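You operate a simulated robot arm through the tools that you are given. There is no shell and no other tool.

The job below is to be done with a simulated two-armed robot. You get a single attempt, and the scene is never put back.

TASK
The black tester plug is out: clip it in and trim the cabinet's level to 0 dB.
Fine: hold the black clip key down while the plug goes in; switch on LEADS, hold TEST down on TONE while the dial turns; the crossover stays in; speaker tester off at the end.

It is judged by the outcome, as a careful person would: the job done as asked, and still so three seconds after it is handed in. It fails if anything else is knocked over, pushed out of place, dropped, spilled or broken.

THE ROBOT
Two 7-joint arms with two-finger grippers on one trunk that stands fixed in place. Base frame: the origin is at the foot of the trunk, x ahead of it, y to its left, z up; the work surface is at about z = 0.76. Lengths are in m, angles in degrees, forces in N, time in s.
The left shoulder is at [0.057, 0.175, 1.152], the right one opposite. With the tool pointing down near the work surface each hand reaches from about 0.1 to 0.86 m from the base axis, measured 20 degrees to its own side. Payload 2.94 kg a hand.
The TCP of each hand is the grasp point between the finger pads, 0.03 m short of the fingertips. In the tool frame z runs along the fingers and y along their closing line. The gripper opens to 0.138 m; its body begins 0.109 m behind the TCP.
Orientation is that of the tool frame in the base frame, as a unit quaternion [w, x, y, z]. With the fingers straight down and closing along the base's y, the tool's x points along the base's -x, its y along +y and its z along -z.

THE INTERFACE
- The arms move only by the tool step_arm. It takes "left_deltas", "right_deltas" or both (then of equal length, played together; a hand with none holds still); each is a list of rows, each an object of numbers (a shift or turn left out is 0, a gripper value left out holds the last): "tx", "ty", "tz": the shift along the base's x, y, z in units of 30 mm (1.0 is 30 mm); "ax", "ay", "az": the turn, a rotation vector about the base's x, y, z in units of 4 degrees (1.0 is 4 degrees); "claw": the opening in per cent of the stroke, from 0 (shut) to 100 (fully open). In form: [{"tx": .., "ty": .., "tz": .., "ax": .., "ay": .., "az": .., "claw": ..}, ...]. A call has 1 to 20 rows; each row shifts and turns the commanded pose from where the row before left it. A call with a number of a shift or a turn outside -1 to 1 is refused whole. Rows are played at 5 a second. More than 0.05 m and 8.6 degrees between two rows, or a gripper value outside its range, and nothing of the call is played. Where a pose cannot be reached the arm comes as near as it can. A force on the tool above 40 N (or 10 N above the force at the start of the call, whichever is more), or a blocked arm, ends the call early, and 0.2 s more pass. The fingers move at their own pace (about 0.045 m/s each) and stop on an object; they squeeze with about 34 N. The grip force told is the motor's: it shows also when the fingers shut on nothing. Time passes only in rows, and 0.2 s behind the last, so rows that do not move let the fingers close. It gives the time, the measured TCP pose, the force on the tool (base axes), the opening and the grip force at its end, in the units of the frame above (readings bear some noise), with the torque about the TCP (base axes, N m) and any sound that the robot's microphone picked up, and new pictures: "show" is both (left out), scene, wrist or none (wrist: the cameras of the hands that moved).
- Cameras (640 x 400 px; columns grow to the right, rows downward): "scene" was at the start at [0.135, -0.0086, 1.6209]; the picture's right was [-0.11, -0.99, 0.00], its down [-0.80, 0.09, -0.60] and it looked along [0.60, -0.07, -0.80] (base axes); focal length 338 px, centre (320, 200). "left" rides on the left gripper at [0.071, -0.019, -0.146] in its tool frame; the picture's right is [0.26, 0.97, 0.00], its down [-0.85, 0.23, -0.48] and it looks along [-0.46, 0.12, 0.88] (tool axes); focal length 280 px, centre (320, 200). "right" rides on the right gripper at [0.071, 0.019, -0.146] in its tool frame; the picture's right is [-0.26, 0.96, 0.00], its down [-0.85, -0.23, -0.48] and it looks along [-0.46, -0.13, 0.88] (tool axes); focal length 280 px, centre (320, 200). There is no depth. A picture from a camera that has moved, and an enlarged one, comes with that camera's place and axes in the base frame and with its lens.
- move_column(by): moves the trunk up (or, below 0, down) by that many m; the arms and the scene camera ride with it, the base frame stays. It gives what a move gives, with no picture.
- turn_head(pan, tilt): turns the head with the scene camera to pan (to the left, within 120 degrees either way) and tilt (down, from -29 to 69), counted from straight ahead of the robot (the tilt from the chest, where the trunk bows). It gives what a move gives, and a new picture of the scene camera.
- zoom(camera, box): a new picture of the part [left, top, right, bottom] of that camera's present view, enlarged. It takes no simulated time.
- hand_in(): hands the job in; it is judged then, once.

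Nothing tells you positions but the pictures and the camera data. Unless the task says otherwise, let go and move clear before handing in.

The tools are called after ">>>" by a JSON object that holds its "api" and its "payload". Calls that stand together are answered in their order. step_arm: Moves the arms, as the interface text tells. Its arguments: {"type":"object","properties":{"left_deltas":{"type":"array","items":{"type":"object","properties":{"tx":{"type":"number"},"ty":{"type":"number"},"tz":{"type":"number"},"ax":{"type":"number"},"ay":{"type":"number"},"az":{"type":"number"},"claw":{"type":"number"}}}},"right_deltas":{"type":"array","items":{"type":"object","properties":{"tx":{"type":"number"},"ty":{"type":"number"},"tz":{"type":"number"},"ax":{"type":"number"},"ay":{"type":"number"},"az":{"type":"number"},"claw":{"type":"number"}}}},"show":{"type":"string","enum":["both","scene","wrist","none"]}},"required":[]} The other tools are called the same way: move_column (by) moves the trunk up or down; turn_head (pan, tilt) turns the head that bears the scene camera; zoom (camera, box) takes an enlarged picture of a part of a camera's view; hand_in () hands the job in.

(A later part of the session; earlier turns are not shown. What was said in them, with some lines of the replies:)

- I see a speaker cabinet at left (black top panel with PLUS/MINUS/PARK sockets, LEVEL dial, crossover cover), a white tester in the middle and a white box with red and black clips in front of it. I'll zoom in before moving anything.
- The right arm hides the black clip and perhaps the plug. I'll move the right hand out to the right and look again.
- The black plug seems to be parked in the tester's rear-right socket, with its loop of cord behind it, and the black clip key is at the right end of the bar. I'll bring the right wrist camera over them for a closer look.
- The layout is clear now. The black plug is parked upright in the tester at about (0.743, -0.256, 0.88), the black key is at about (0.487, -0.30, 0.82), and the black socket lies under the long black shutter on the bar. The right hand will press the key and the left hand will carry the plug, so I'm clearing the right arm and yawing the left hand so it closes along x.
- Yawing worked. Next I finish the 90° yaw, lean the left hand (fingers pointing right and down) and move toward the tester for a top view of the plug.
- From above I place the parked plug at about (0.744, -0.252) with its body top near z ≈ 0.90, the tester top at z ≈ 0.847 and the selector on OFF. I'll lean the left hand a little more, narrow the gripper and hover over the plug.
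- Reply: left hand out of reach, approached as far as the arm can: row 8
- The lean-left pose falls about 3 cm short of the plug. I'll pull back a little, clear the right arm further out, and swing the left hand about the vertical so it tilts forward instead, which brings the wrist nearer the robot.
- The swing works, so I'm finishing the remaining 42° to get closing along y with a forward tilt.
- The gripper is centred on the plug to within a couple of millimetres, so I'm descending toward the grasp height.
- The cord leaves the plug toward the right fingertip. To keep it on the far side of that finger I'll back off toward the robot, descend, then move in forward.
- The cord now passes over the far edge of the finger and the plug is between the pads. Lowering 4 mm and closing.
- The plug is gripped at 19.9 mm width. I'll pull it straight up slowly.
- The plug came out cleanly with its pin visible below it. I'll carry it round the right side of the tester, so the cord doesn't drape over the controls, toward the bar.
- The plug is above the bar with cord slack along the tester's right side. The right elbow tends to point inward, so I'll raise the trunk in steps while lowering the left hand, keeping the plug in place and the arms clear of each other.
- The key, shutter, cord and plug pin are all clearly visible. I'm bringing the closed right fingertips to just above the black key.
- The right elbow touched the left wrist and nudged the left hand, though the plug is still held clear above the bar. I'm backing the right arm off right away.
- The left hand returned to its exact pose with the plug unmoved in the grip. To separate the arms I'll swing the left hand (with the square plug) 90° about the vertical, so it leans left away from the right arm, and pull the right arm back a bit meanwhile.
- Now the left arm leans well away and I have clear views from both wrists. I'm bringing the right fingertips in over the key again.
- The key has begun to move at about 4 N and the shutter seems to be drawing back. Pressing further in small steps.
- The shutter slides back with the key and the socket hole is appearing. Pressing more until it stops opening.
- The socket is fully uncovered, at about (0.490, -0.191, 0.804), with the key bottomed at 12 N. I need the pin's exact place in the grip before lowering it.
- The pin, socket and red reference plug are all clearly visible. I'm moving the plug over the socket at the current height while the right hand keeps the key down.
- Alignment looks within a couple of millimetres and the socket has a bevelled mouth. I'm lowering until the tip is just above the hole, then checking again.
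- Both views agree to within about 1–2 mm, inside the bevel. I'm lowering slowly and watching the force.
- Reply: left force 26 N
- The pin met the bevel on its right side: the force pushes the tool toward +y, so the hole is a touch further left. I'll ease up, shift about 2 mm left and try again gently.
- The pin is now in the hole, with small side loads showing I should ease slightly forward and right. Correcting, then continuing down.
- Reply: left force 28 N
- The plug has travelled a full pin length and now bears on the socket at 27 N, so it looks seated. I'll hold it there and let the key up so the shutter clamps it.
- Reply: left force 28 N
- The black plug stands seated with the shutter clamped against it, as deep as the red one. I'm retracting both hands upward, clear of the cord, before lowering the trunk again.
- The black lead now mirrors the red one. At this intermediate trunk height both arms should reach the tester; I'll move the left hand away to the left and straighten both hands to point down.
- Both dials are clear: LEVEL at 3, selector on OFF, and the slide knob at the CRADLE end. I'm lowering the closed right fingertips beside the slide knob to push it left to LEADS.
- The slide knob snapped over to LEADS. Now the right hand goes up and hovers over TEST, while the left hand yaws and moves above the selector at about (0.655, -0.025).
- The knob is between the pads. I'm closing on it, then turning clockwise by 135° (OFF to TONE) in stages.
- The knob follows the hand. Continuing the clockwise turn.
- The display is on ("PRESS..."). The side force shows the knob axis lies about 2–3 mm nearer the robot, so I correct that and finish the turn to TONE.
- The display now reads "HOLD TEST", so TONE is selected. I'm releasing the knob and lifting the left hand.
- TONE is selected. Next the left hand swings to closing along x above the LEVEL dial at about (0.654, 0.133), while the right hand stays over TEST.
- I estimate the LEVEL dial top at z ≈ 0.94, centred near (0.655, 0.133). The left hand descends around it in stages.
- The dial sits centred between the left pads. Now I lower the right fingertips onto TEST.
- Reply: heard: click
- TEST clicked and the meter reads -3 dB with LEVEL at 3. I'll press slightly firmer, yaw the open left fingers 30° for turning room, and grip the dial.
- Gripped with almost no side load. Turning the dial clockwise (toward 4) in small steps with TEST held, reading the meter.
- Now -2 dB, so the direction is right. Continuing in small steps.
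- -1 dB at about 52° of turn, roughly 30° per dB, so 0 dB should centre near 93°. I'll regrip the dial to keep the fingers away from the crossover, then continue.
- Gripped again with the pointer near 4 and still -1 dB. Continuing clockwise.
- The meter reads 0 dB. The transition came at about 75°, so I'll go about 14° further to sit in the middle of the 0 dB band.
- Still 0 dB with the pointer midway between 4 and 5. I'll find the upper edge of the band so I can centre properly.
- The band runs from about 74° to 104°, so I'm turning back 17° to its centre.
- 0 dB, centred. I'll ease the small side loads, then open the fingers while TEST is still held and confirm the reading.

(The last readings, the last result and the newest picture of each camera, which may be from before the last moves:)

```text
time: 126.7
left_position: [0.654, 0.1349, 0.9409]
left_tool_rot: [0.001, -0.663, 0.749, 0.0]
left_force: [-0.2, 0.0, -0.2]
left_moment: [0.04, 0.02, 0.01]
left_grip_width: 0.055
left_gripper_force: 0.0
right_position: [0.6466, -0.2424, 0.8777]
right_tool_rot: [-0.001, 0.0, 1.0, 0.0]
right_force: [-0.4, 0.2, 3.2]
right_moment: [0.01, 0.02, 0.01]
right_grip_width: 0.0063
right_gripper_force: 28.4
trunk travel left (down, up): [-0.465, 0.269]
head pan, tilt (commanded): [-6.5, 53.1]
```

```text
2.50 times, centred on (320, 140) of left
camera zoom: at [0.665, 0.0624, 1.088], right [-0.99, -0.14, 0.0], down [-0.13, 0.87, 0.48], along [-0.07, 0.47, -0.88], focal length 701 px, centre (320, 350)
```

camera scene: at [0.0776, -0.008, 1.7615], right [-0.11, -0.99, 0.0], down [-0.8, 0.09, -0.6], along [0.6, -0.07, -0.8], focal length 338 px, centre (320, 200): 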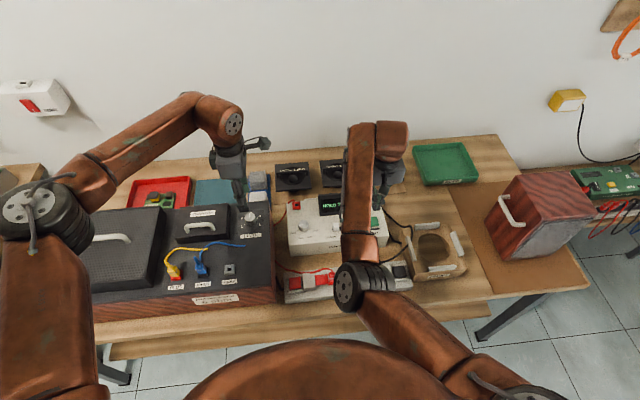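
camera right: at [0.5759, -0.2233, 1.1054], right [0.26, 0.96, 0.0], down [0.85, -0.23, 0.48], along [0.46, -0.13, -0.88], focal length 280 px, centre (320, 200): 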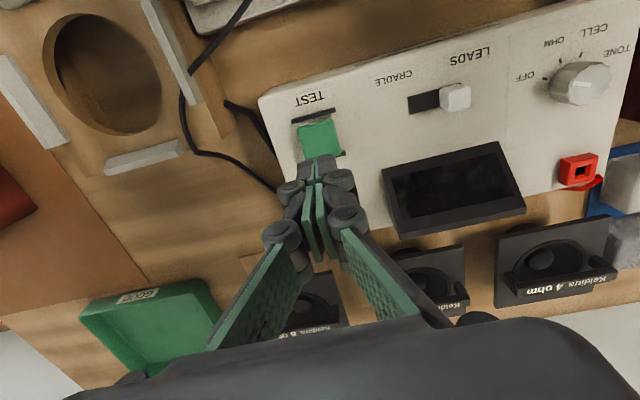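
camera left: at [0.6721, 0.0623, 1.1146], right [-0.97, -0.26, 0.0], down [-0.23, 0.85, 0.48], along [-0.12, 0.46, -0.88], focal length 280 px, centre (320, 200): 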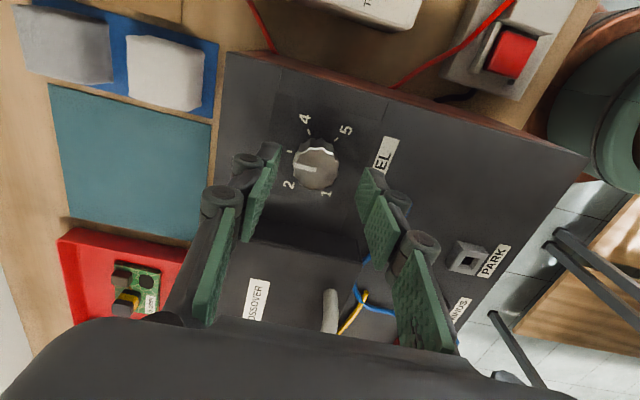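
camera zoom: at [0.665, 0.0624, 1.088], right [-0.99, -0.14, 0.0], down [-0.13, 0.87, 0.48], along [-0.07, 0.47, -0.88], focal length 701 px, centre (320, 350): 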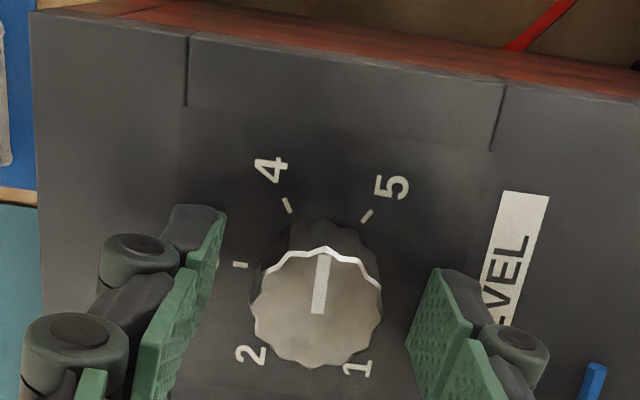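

The reading holds at 0 dB with the dial released. I'm lifting the left hand straight off the dial, releasing TEST, and moving back to the selector.

>>> {"api": "step_arm", "payload": {"left_deltas": [{"tz": 0.4}, {"tz": 0.7}, {"tz": 0.8}, {"tz": 0.8}, {"tz": 0.8}, {"tz": 0.3}, {}, {}], "right_deltas": [{}, {}, {"tz": 0.3}, {"tz": 0.5}, {"tz": 0.7}, {"tz": 0.7}, {"tz": 0.4}, {}], "show": "none"}}

>>> {"api": "step_arm", "payload": {"left_deltas": [{"az": -1, "ty": -0.33}, {"az": -1, "ty": -0.33}, {"az": -1, "ty": -0.33}, {"az": -1, "ty": -0.33}, {"az": -1, "ty": -0.33}, {"az": -1, "ty": -0.33}, {"az": -1, "ty": -0.33}, {"az": -1, "ty": -0.33}, {"az": -1, "ty": -0.33}, {"az": -1, "ty": -0.33}, {"az": -1, "ty": -0.33}, {"az": -1, "ty": -0.33}, {"az": -1, "ty": -0.33}, {"az": -1, "ty": -0.33}, {"az": -1, "ty": -0.33}, {"az": -1, "ty": -0.33}, {"az": -1}, {}], "show": "both"}}

>>> {"api": "zoom", "payload": {"camera": "left", "box": [220, 60, 420, 220]}}

>>> {"api": "zoom", "payload": {"camera": "right", "box": [240, 20, 640, 260]}}

```text
time: 128.5
left_position: [0.6528, 0.135, 1.0561]
left_tool_rot: [0.0, -0.663, 0.749, -0.001]
left_force: [0.6, -0.3, -0.1]
left_moment: [-0.01, -0.01, 0.02]
left_grip_width: 0.0549
left_gripper_force: 0.1
right_position: [0.6485, -0.2435, 0.9572]
right_tool_rot: [0.0, 0.0, 1.0, 0.0]
right_force: [-0.5, -0.1, 0.1]
right_moment: [0.02, -0.02, 0.02]
right_grip_width: 0.0
right_gripper_force: 28.0
trunk travel left (down, up): [-0.465, 0.269]
head pan, tilt (commanded): [-6.5, 53.1]
```

```text
time: 132.3
left_position: [0.6536, -0.0241, 1.0552]
left_tool_rot: [0.0, -0.13, 0.992, 0.0]
left_force: [0.3, 0.2, 1.0]
left_moment: [0.01, -0.01, 0.0]
left_grip_width: 0.0552
left_gripper_force: 0.0
right_position: [0.6485, -0.2432, 0.9572]
right_tool_rot: [0.001, 0.0, 1.0, 0.0]
right_force: [-0.5, 0.7, 0.4]
right_moment: [0.02, 0.0, 0.01]
right_grip_width: 0.0
right_gripper_force: 28.4
trunk travel left (down, up): [-0.465, 0.269]
head pan, tilt (commanded): [-6.5, 53.1]
camera scene: at [0.0778, -0.0091, 1.7615], right [-0.11, -0.99, 0.0], down [-0.8, 0.09, -0.6], along [0.6, -0.07, -0.8], focal length 338 px, centre (320, 200)
camera left: at [0.5904, -0.0611, 1.2015], right [-0.5, 0.87, 0.0], down [0.76, 0.44, 0.48], along [0.41, 0.24, -0.88], focal length 280 px, centre (320, 200)
```

scene: 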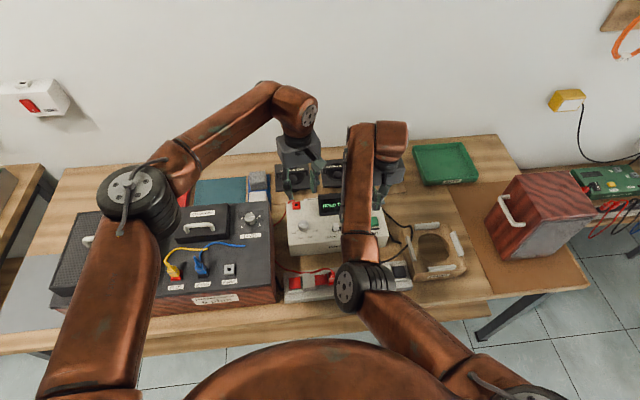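
left: 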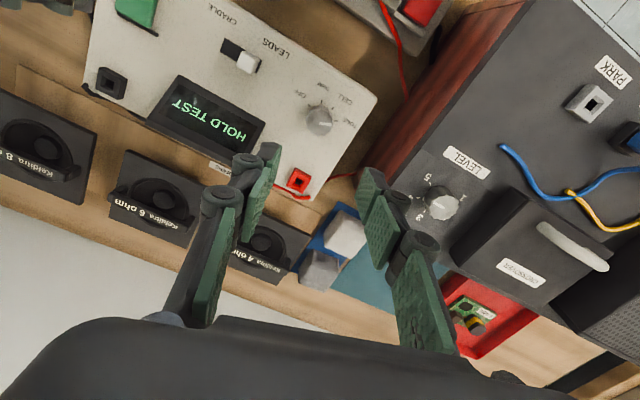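

```text
2.50 times, centred on (320, 140) of left
camera zoom: at [0.5904, -0.0611, 1.2015], right [-0.5, 0.87, 0.0], down [0.76, 0.44, 0.48], along [0.41, 0.24, -0.88], focal length 701 px, centre (320, 350)
```

zoom: 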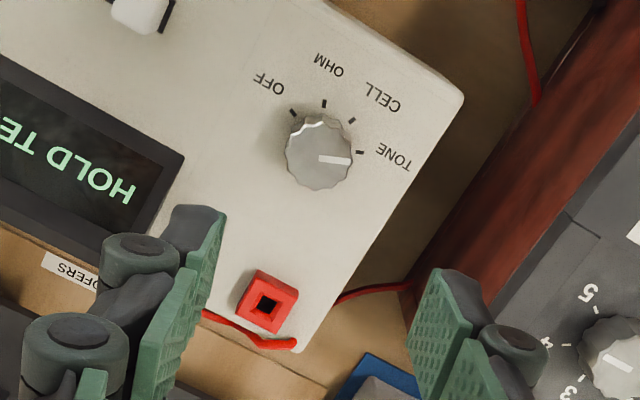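

```text
1.60 times, centred on (440, 140) of right
camera zoom: at [0.5764, -0.2232, 1.1048], right [0.26, 0.96, 0.0], down [0.85, -0.23, 0.48], along [0.46, -0.12, -0.88], focal length 449 px, centre (128, 296)
```

zoom: 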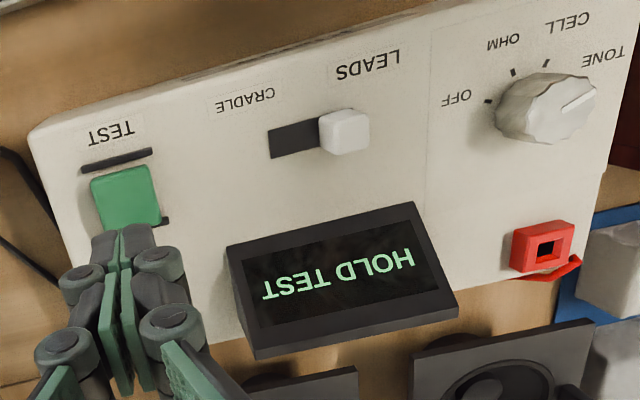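

"HOLD TEST" is back after releasing the button. Descending on the selector again to turn it counter-clockwise to OFF.

>>> {"api": "step_arm", "payload": {"left_deltas": [{"tx": 0.05, "tz": -0.8}, {"tz": -0.8}, {"tz": -0.8}, {"tz": -0.8}, {"tz": -0.8}, {"tz": -0.8}, {"tz": -0.6}, {"tz": -0.35}, {}], "show": "none"}}

>>> {"api": "zoom", "payload": {"camera": "left", "box": [220, 60, 420, 220]}}

```text
time: 134.3
left_position: [0.655, -0.0228, 0.883]
left_tool_rot: [0.0, -0.13, 0.991, 0.0]
left_force: [-1.1, 0.5, -0.1]
left_moment: [-0.01, -0.02, -0.01]
left_grip_width: 0.0552
left_gripper_force: 0.0
right_position: [0.6478, -0.2433, 0.9578]
right_tool_rot: [0.0, -0.001, 1.0, 0.0]
right_force: [0.0, -0.5, -0.2]
right_moment: [0.04, 0.0, -0.01]
right_grip_width: 0.0002
right_gripper_force: 28.5
trunk travel left (down, up): [-0.465, 0.269]
head pan, tilt (commanded): [-6.5, 53.1]
```

```text
2.50 times, centred on (320, 140) of left
camera zoom: at [0.5922, -0.0595, 1.029], right [-0.5, 0.86, 0.0], down [0.76, 0.44, 0.48], along [0.41, 0.24, -0.88], focal length 701 px, centre (320, 350)
```

zoom: 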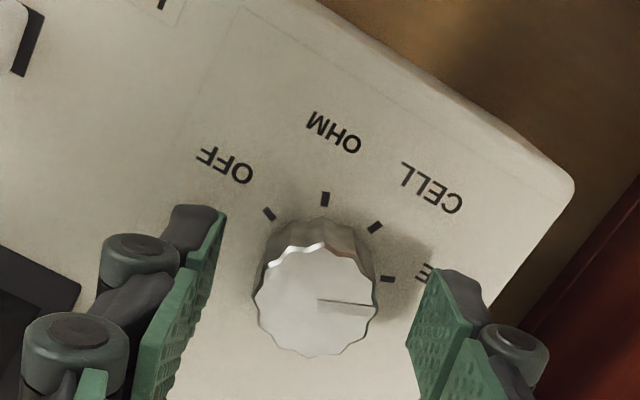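

Well centred again. Closing on the knob and turning it counter-clockwise by 135°.

>>> {"api": "step_arm", "payload": {"left_deltas": [{"claw": 0}, {}, {}, {"az": 1}, {"az": 1}, {"az": 1}, {"az": 1}, {"az": 1}, {"az": 1}, {"az": 1}, {"az": 1}, {"az": 1}, {"az": 1}, {"az": 1}, {"az": 1}, {"az": 1}, {"az": 1}, {"az": 1}, {"az": 1}, {"az": 1}], "show": "none"}}

>>> {"api": "zoom", "payload": {"camera": "left", "box": [220, 60, 420, 220]}}

>>> {"api": "zoom", "payload": {"camera": "right", "box": [380, 60, 620, 240]}}

```text
time: 138.5
left_position: [0.6577, -0.0255, 0.8831]
left_tool_rot: [0.001, -0.663, 0.748, -0.001]
left_force: [21.1, -12.6, 7.4]
left_moment: [0.46, -0.49, -0.08]
left_grip_width: 0.0313
left_gripper_force: 44.9
right_position: [0.6483, -0.2438, 0.9567]
right_tool_rot: [-0.001, 0.001, 1.0, 0.001]
right_force: [0.4, 0.5, 0.6]
right_moment: [0.0, 0.0, -0.04]
right_grip_width: 0.0
right_gripper_force: 28.5
trunk travel left (down, up): [-0.465, 0.269]
head pan, tilt (commanded): [-6.5, 53.1]
```

```text
2.50 times, centred on (320, 140) of left
camera zoom: at [0.6679, -0.0976, 1.0292], right [-0.99, -0.14, 0.0], down [-0.13, 0.87, 0.47], along [-0.07, 0.47, -0.88], focal length 701 px, centre (320, 350)
```

zoom: 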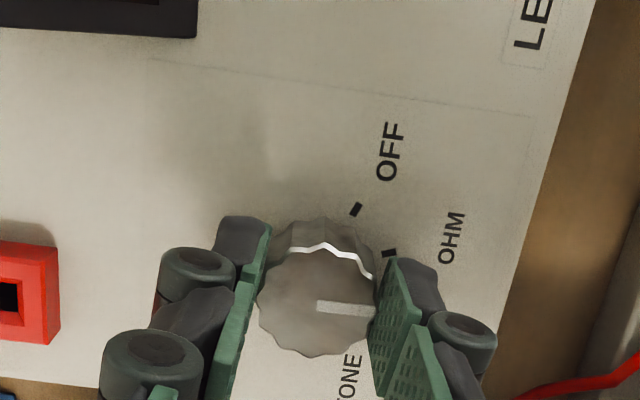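

```text
2.22 times, centred on (500, 150) of right
camera zoom: at [0.5776, -0.2247, 1.1039], right [0.26, 0.96, 0.0], down [0.85, -0.23, 0.47], along [0.46, -0.12, -0.88], focal length 623 px, centre (-80, 311)
```

zoom: 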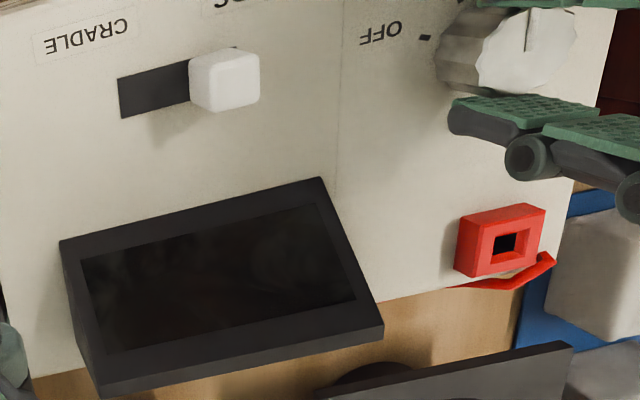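

The side load grew to about 24 N from a slight off-centre grip, so I'm relieving it before continuing.

>>> {"api": "step_arm", "payload": {"left_deltas": [{"tx": 0.06, "ty": -0.03}, {"tx": 0.04, "ty": -0.03}, {}], "show": "none"}}

```text
time: 139.3
left_position: [0.6565, -0.0252, 0.8829]
left_tool_rot: [-0.001, -0.663, 0.749, 0.0]
left_force: [7.6, -2.8, 9.4]
left_moment: [-1.16, 0.02, -0.06]
left_grip_width: 0.0311
left_gripper_force: 45.0
right_position: [0.6481, -0.2414, 0.9575]
right_tool_rot: [0.0, 0.0, 1.0, 0.0]
right_force: [-0.7, 0.3, -0.3]
right_moment: [0.0, -0.01, 0.02]
right_grip_width: 0.0
right_gripper_force: 28.6
trunk travel left (down, up): [-0.465, 0.269]
head pan, tilt (commanded): [-6.5, 53.1]
```

>>> {"api": "step_arm", "payload": {"left_deltas": [{"az": 1, "tx": 0.03}, {"az": 1}, {"az": 1}, {"az": 1}, {"az": 1}, {"az": 1}], "show": "none"}}

```text
time: 140.7
left_position: [0.6594, -0.0245, 0.8826]
left_tool_rot: [0.0, 0.804, -0.595, 0.0]
left_force: [-2.0, 2.2, 8.6]
left_moment: [0.74, 0.44, -0.04]
left_grip_width: 0.0312
left_gripper_force: 44.4
right_position: [0.6475, -0.243, 0.9585]
right_tool_rot: [0.0, 0.0, 1.0, 0.001]
right_force: [1.3, 0.2, 0.2]
right_moment: [0.04, 0.01, -0.02]
right_grip_width: 0.0002
right_gripper_force: 28.6
trunk travel left (down, up): [-0.465, 0.269]
head pan, tilt (commanded): [-6.5, 53.1]
```

>>> {"api": "step_arm", "payload": {"left_deltas": [{"az": 1}, {"az": 1}, {"az": 1}, {"az": 1}, {"az": 1}, {}], "show": "none"}}

>>> {"api": "zoom", "payload": {"camera": "left", "box": [220, 60, 420, 220]}}

```text
time: 142.1
left_position: [0.6602, -0.0246, 0.8832]
left_tool_rot: [0.0, 0.895, -0.445, 0.0]
left_force: [-1.0, 5.5, -0.6]
left_moment: [0.29, -0.1, -0.01]
left_grip_width: 0.0311
left_gripper_force: 45.1
right_position: [0.6474, -0.2427, 0.9578]
right_tool_rot: [0.001, 0.0, 1.0, 0.0]
right_force: [-0.1, 0.8, -0.6]
right_moment: [0.04, 0.01, 0.02]
right_grip_width: 0.0
right_gripper_force: 28.4
trunk travel left (down, up): [-0.465, 0.269]
head pan, tilt (commanded): [-6.5, 53.1]
```

```text
2.50 times, centred on (320, 140) of left
camera zoom: at [0.7179, -0.0696, 1.0289], right [-0.61, -0.79, 0.0], down [-0.7, 0.54, 0.48], along [-0.38, 0.29, -0.88], focal length 701 px, centre (320, 350)
```

zoom: 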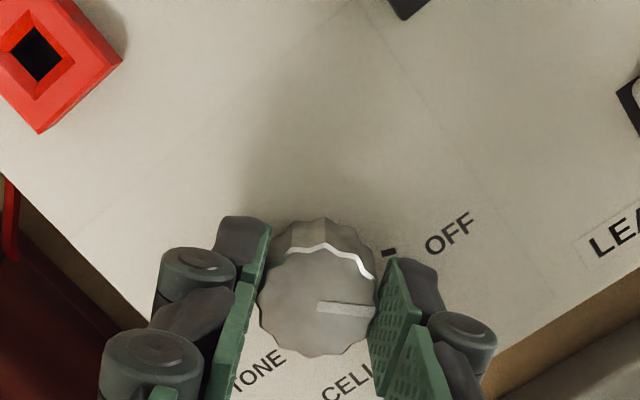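

>>> {"api": "step_arm", "payload": {"left_deltas": [{"az": 1}, {"az": 1}, {"az": 1}, {"az": 1}, {"az": 1}, {"az": 0.75}, {}], "show": "none"}}

>>> {"api": "zoom", "payload": {"camera": "left", "box": [220, 60, 420, 220]}}

>>> {"api": "zoom", "payload": {"camera": "right", "box": [380, 20, 640, 240]}}

```text
time: 143.7
left_position: [0.6589, -0.0239, 0.8823]
left_tool_rot: [0.0, 0.966, -0.258, 0.0]
left_force: [2.1, 10.5, -0.4]
left_moment: [0.33, -0.13, -0.3]
left_grip_width: 0.0311
left_gripper_force: 44.9
right_position: [0.649, -0.2413, 0.9578]
right_tool_rot: [0.0, 0.0, 1.0, -0.001]
right_force: [1.2, 0.3, 0.3]
right_moment: [0.02, 0.03, 0.02]
right_grip_width: 0.0
right_gripper_force: 28.4
trunk travel left (down, up): [-0.465, 0.269]
head pan, tilt (commanded): [-6.5, 53.1]
```

```text
2.50 times, centred on (320, 140) of left
camera zoom: at [0.7316, -0.0425, 1.0289], right [-0.25, -0.97, 0.0], down [-0.85, 0.22, 0.48], along [-0.46, 0.12, -0.88], focal length 701 px, centre (320, 350)
```

zoom: 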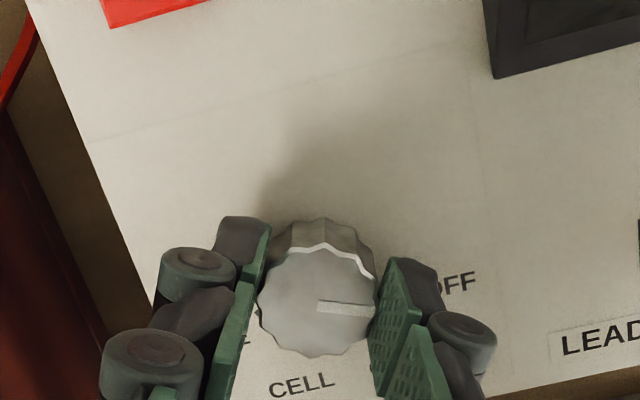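

```text
1.82 times, centred on (510, 130) of right
camera zoom: at [0.5766, -0.2221, 1.1049], right [0.26, 0.96, 0.0], down [0.85, -0.23, 0.48], along [0.46, -0.13, -0.88], focal length 510 px, centre (-26, 327)
```

zoom: 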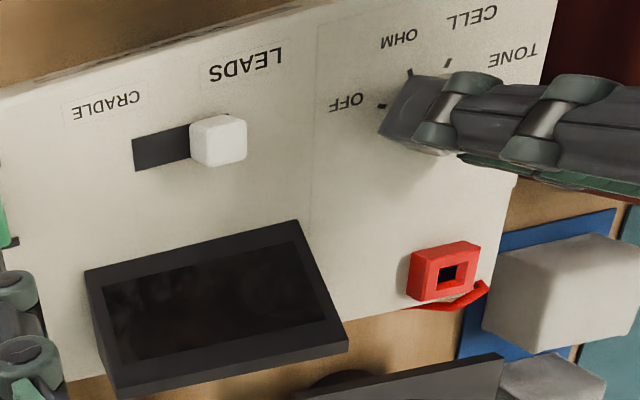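

The pointer matches its original OFF view and the display is blank. I'm releasing the knob, lifting off, and retracting both hands for a final check.

>>> {"api": "step_arm", "payload": {"left_deltas": [{"claw": 25}, {"claw": 40}, {}, {"tz": 0.5}, {"tz": 0.8}, {"tz": 0.8}, {"tz": 0.8}, {"tz": 0.8}, {"tz": 0.8}, {"tz": 0.8}, {"tz": 0.8}], "right_deltas": [{}, {}, {}, {"tz": 0.5}, {"tz": 0.8}, {"tz": 0.8}, {"tz": 0.8}, {"tz": 0.5}, {"tz": 0.5}, {}, {}], "show": "both"}}

>>> {"api": "zoom", "payload": {"camera": "right", "box": [320, 20, 600, 220]}}

>>> {"api": "zoom", "payload": {"camera": "left", "box": [100, 40, 400, 240]}}

```text
time: 146.1
left_position: [0.6598, -0.0253, 1.0666]
left_tool_rot: [0.001, 0.966, -0.259, 0.0]
left_force: [-0.2, 0.1, -0.6]
left_moment: [0.05, -0.02, -0.01]
left_grip_width: 0.0551
left_gripper_force: 0.1
right_position: [0.6469, -0.2423, 1.0753]
right_tool_rot: [0.0, 0.0, 1.0, 0.0]
right_force: [0.8, 0.2, -0.3]
right_moment: [0.02, -0.01, -0.03]
right_grip_width: 0.0
right_gripper_force: 28.8
trunk travel left (down, up): [-0.465, 0.269]
head pan, tilt (commanded): [-6.5, 53.1]
camera scene: at [0.077, -0.009, 1.7615], right [-0.11, -0.99, 0.0], down [-0.79, 0.09, -0.6], along [0.6, -0.07, -0.8], focal length 338 px, centre (320, 200)
camera right: at [0.5747, -0.2231, 1.2225], right [0.26, 0.96, 0.0], down [0.85, -0.23, 0.48], along [0.46, -0.12, -0.88], focal length 280 px, centre (320, 200)
camera left: at [0.7306, -0.0449, 1.2122], right [-0.26, -0.97, 0.0], down [-0.85, 0.23, 0.48], along [-0.46, 0.12, -0.88], focal length 280 px, centre (320, 200)
```

scene: 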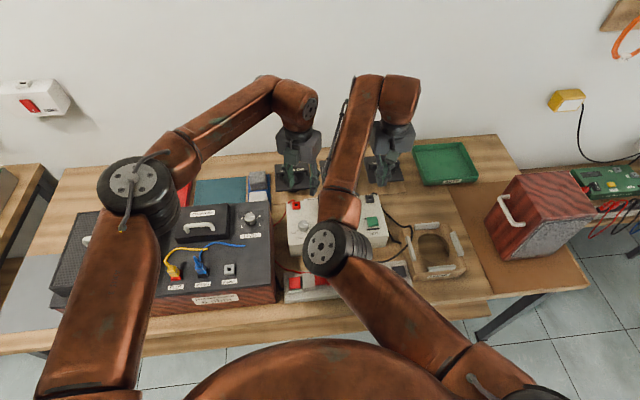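
right: 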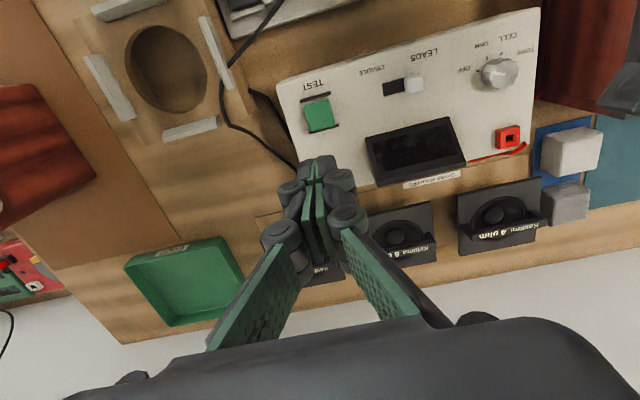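
left: 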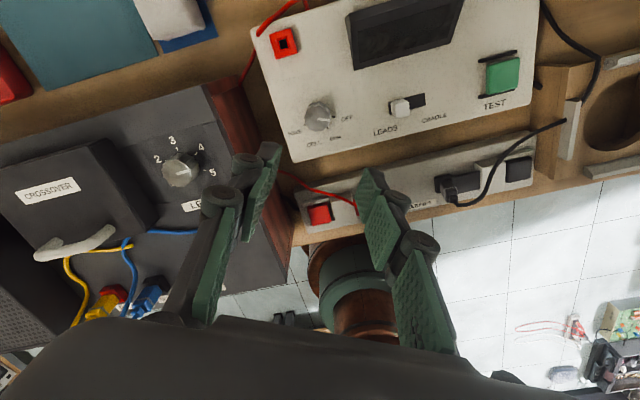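

```text
2.00 times, centred on (460, 120) of right
camera zoom: at [0.5747, -0.2231, 1.2225], right [0.26, 0.96, 0.0], down [0.85, -0.23, 0.48], along [0.46, -0.12, -0.88], focal length 561 px, centre (40, 360)
```

zoom: 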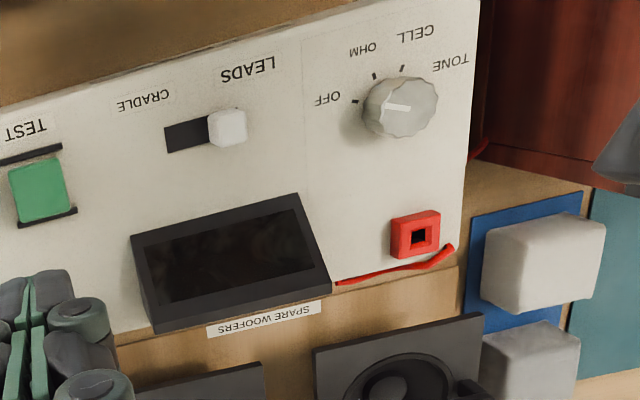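

```text
2.00 times, centred on (250, 140) of left
camera zoom: at [0.7306, -0.0449, 1.2122], right [-0.26, -0.97, 0.0], down [-0.85, 0.23, 0.48], along [-0.46, 0.12, -0.88], focal length 561 px, centre (460, 320)
```

zoom: 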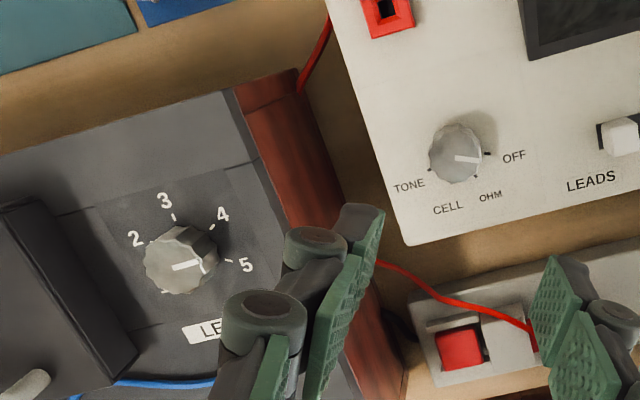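

Selector on OFF, display blank, LEVEL still between 4 and 5. I'll move both hands well clear and check the whole bench.

>>> {"api": "step_arm", "payload": {"left_deltas": [{"tz": 0.8, "ty": 0.3}, {"tz": 0.8, "ty": 0.6}, {"tz": 0.6, "ty": 0.8}, {"tz": 0.4, "ty": 0.8, "tx": -0.3}, {"ty": 0.8, "tx": -0.6}, {"ty": 0.8, "tx": -0.6}, {"ty": 0.6, "tx": -0.6}, {"tx": -0.6}], "right_deltas": [{"tz": 0.5, "ty": -0.6}, {"tz": 0.5, "ty": -0.8}, {"tz": 0.5, "ty": -0.8}, {"ty": -0.9, "tx": -0.4}, {"ty": -0.9, "tx": -0.6}, {"ty": -0.9, "tx": -0.6}, {"ty": -0.9, "tx": -0.6}, {"ty": -0.9, "tx": -0.6}], "show": "both"}}

>>> {"api": "zoom", "payload": {"camera": "scene", "box": [260, 170, 440, 310]}}

>>> {"api": "zoom", "payload": {"camera": "scene", "box": [120, 170, 300, 310]}}

```text
time: 147.9
left_position: [0.5784, 0.1141, 1.1456]
left_tool_rot: [-0.001, 0.966, -0.259, -0.001]
left_force: [0.2, -0.7, -1.1]
left_moment: [0.07, -0.03, 0.02]
left_grip_width: 0.0553
left_gripper_force: 0.2
right_position: [0.5607, -0.4451, 1.1189]
right_tool_rot: [0.0, 0.0, 1.0, 0.0]
right_force: [0.6, -0.1, -1.5]
right_moment: [0.06, -0.02, -0.01]
right_grip_width: 0.0001
right_gripper_force: 28.8
trunk travel left (down, up): [-0.465, 0.269]
head pan, tilt (commanded): [-6.5, 53.1]
camera scene: at [0.077, -0.0108, 1.7615], right [-0.11, -0.99, 0.0], down [-0.79, 0.09, -0.6], along [0.6, -0.07, -0.8], focal length 338 px, centre (320, 200)
camera right: at [0.4887, -0.427, 1.2666], right [0.26, 0.96, 0.0], down [0.85, -0.23, 0.48], along [0.46, -0.12, -0.88], focal length 280 px, centre (320, 200)
camera left: at [0.6494, 0.0945, 1.2906], right [-0.26, -0.97, 0.0], down [-0.85, 0.23, 0.48], along [-0.46, 0.12, -0.88], focal length 280 px, centre (320, 200)
```

scene: 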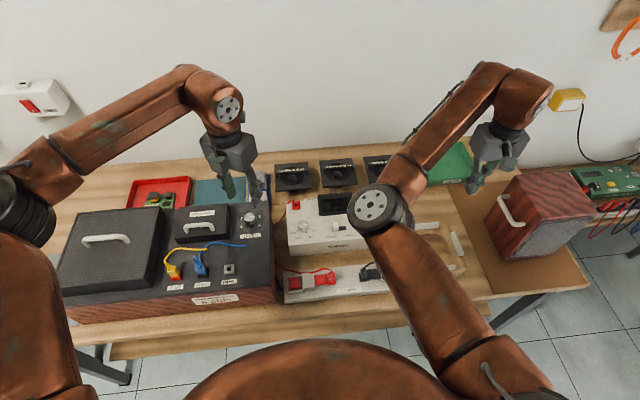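
right: 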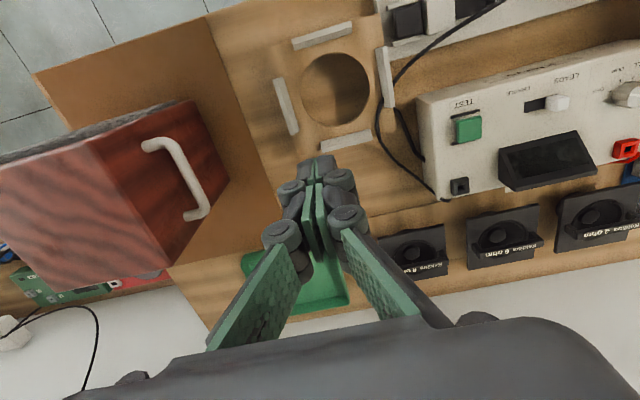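
left: 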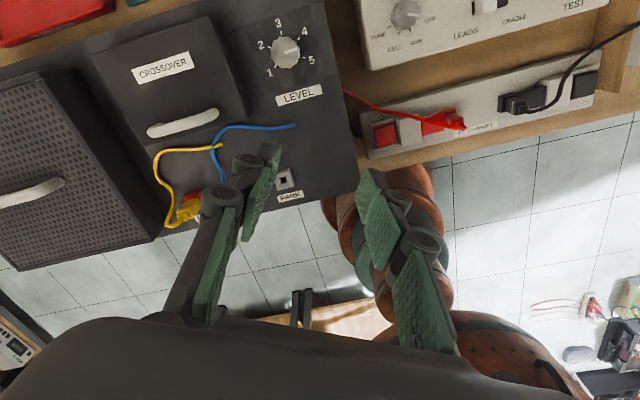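

```text
2.86 times, centred on (350, 240) of scene
camera zoom: at [0.077, -0.0108, 1.7615], right [-0.11, -0.99, 0.0], down [-0.79, 0.09, -0.6], along [0.6, -0.07, -0.8], focal length 965 px, centre (234, 86)
```

zoom: 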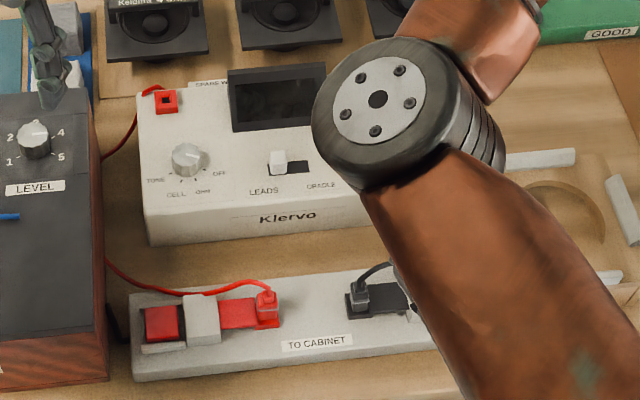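

```text
2.86 times, centred on (210, 240) of scene
camera zoom: at [0.077, -0.0108, 1.7615], right [-0.11, -0.99, 0.0], down [-0.79, 0.09, -0.6], along [0.6, -0.07, -0.8], focal length 965 px, centre (634, 86)
```

zoom: 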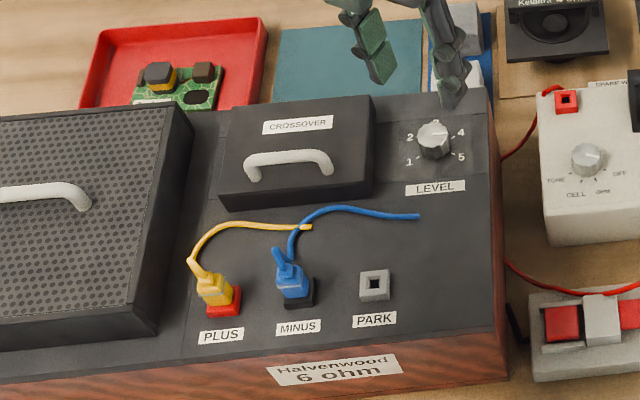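

>>> {"api": "zoom", "payload": {"camera": "left", "box": [230, 0, 350, 110]}}

>>> {"api": "zoom", "payload": {"camera": "left", "box": [350, 0, 640, 170]}}

>>> {"api": "zoom", "payload": {"camera": "right", "box": [360, 0, 640, 220]}}

```text
3.64 times, centred on (290, 55) of left
camera zoom: at [0.6494, 0.0945, 1.2906], right [-0.26, -0.97, 0.0], down [-0.85, 0.23, 0.48], along [-0.46, 0.12, -0.88], focal length 1020 px, centre (429, 727)
```

zoom: 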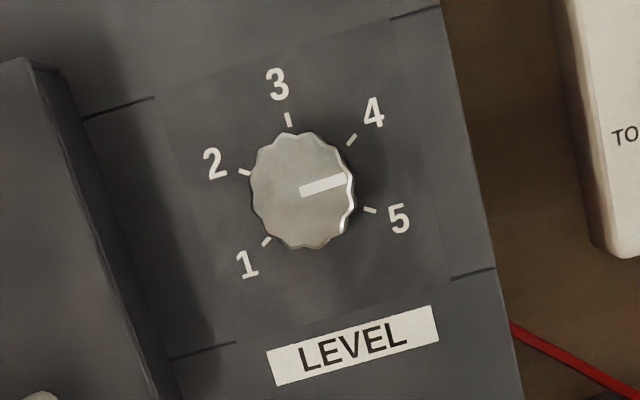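

```text
2.21 times, centred on (495, 85) of left
camera zoom: at [0.6494, 0.0945, 1.2906], right [-0.26, -0.97, 0.0], down [-0.85, 0.23, 0.48], along [-0.46, 0.12, -0.88], focal length 619 px, centre (-66, 454)
```

zoom: 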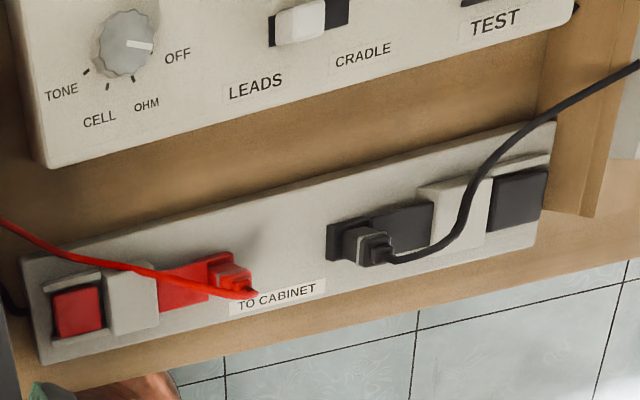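

```text
1.82 times, centred on (500, 110) of right
camera zoom: at [0.4887, -0.427, 1.2666], right [0.26, 0.96, 0.0], down [0.85, -0.23, 0.48], along [0.46, -0.12, -0.88], focal length 510 px, centre (-7, 364)
```

zoom: 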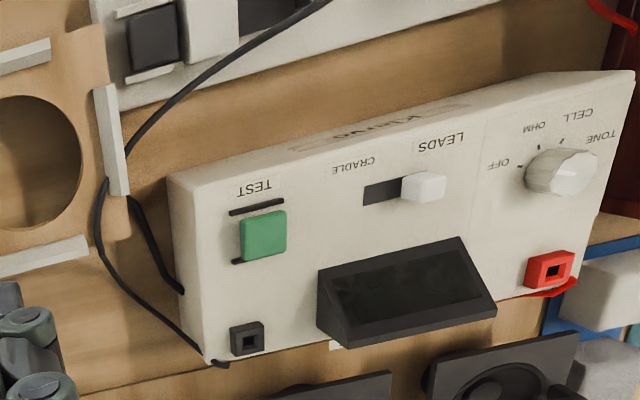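

The whole sequence is done. The black plug is clipped in and mirrors the red one, the slide switch is on LEADS, and LEVEL sits mid-way in the 0 dB band. The crossover is in place, the selector is on OFF with the display blank, and both hands are clear, so I'm handing in.

>>> {"api": "hand_in", "payload": {}}

```text
The job is handed in.
```

The black tester plug is clipped in, and the cabinet's level is trimmed to 0 dB.

- **Plug:** I took it from its park socket on the tester and put it into the black clip on the TO CABINET bar while holding the black clip key down. It sits as deep as the red one, with the clip closed against it. It went in turned 90° from how it was parked. Its body and the hole are both square, and it went fully home.
- **Level:** With the switch on LEADS, the selector on TONE and TEST held down, the meter read -3 dB at the start. I turned the dial up to 0 dB, found where the reading changed on either side, and set it midway between those points. The pointer is now between 4 and 5.
- **End state:** The crossover is still in, the tester is on OFF with its display blank, the switch is still on LEADS, and both hands are clear.

Two things happened along the way. The right elbow touched the left wrist before the plug went in and briefly moved the left hand. While I turned the selector back, the side load on the tester reached about 24 N before I eased it. I compared the tester and the bar with their starting positions afterwards. The differences were a few millimetres, within what I can measure from the pictures.
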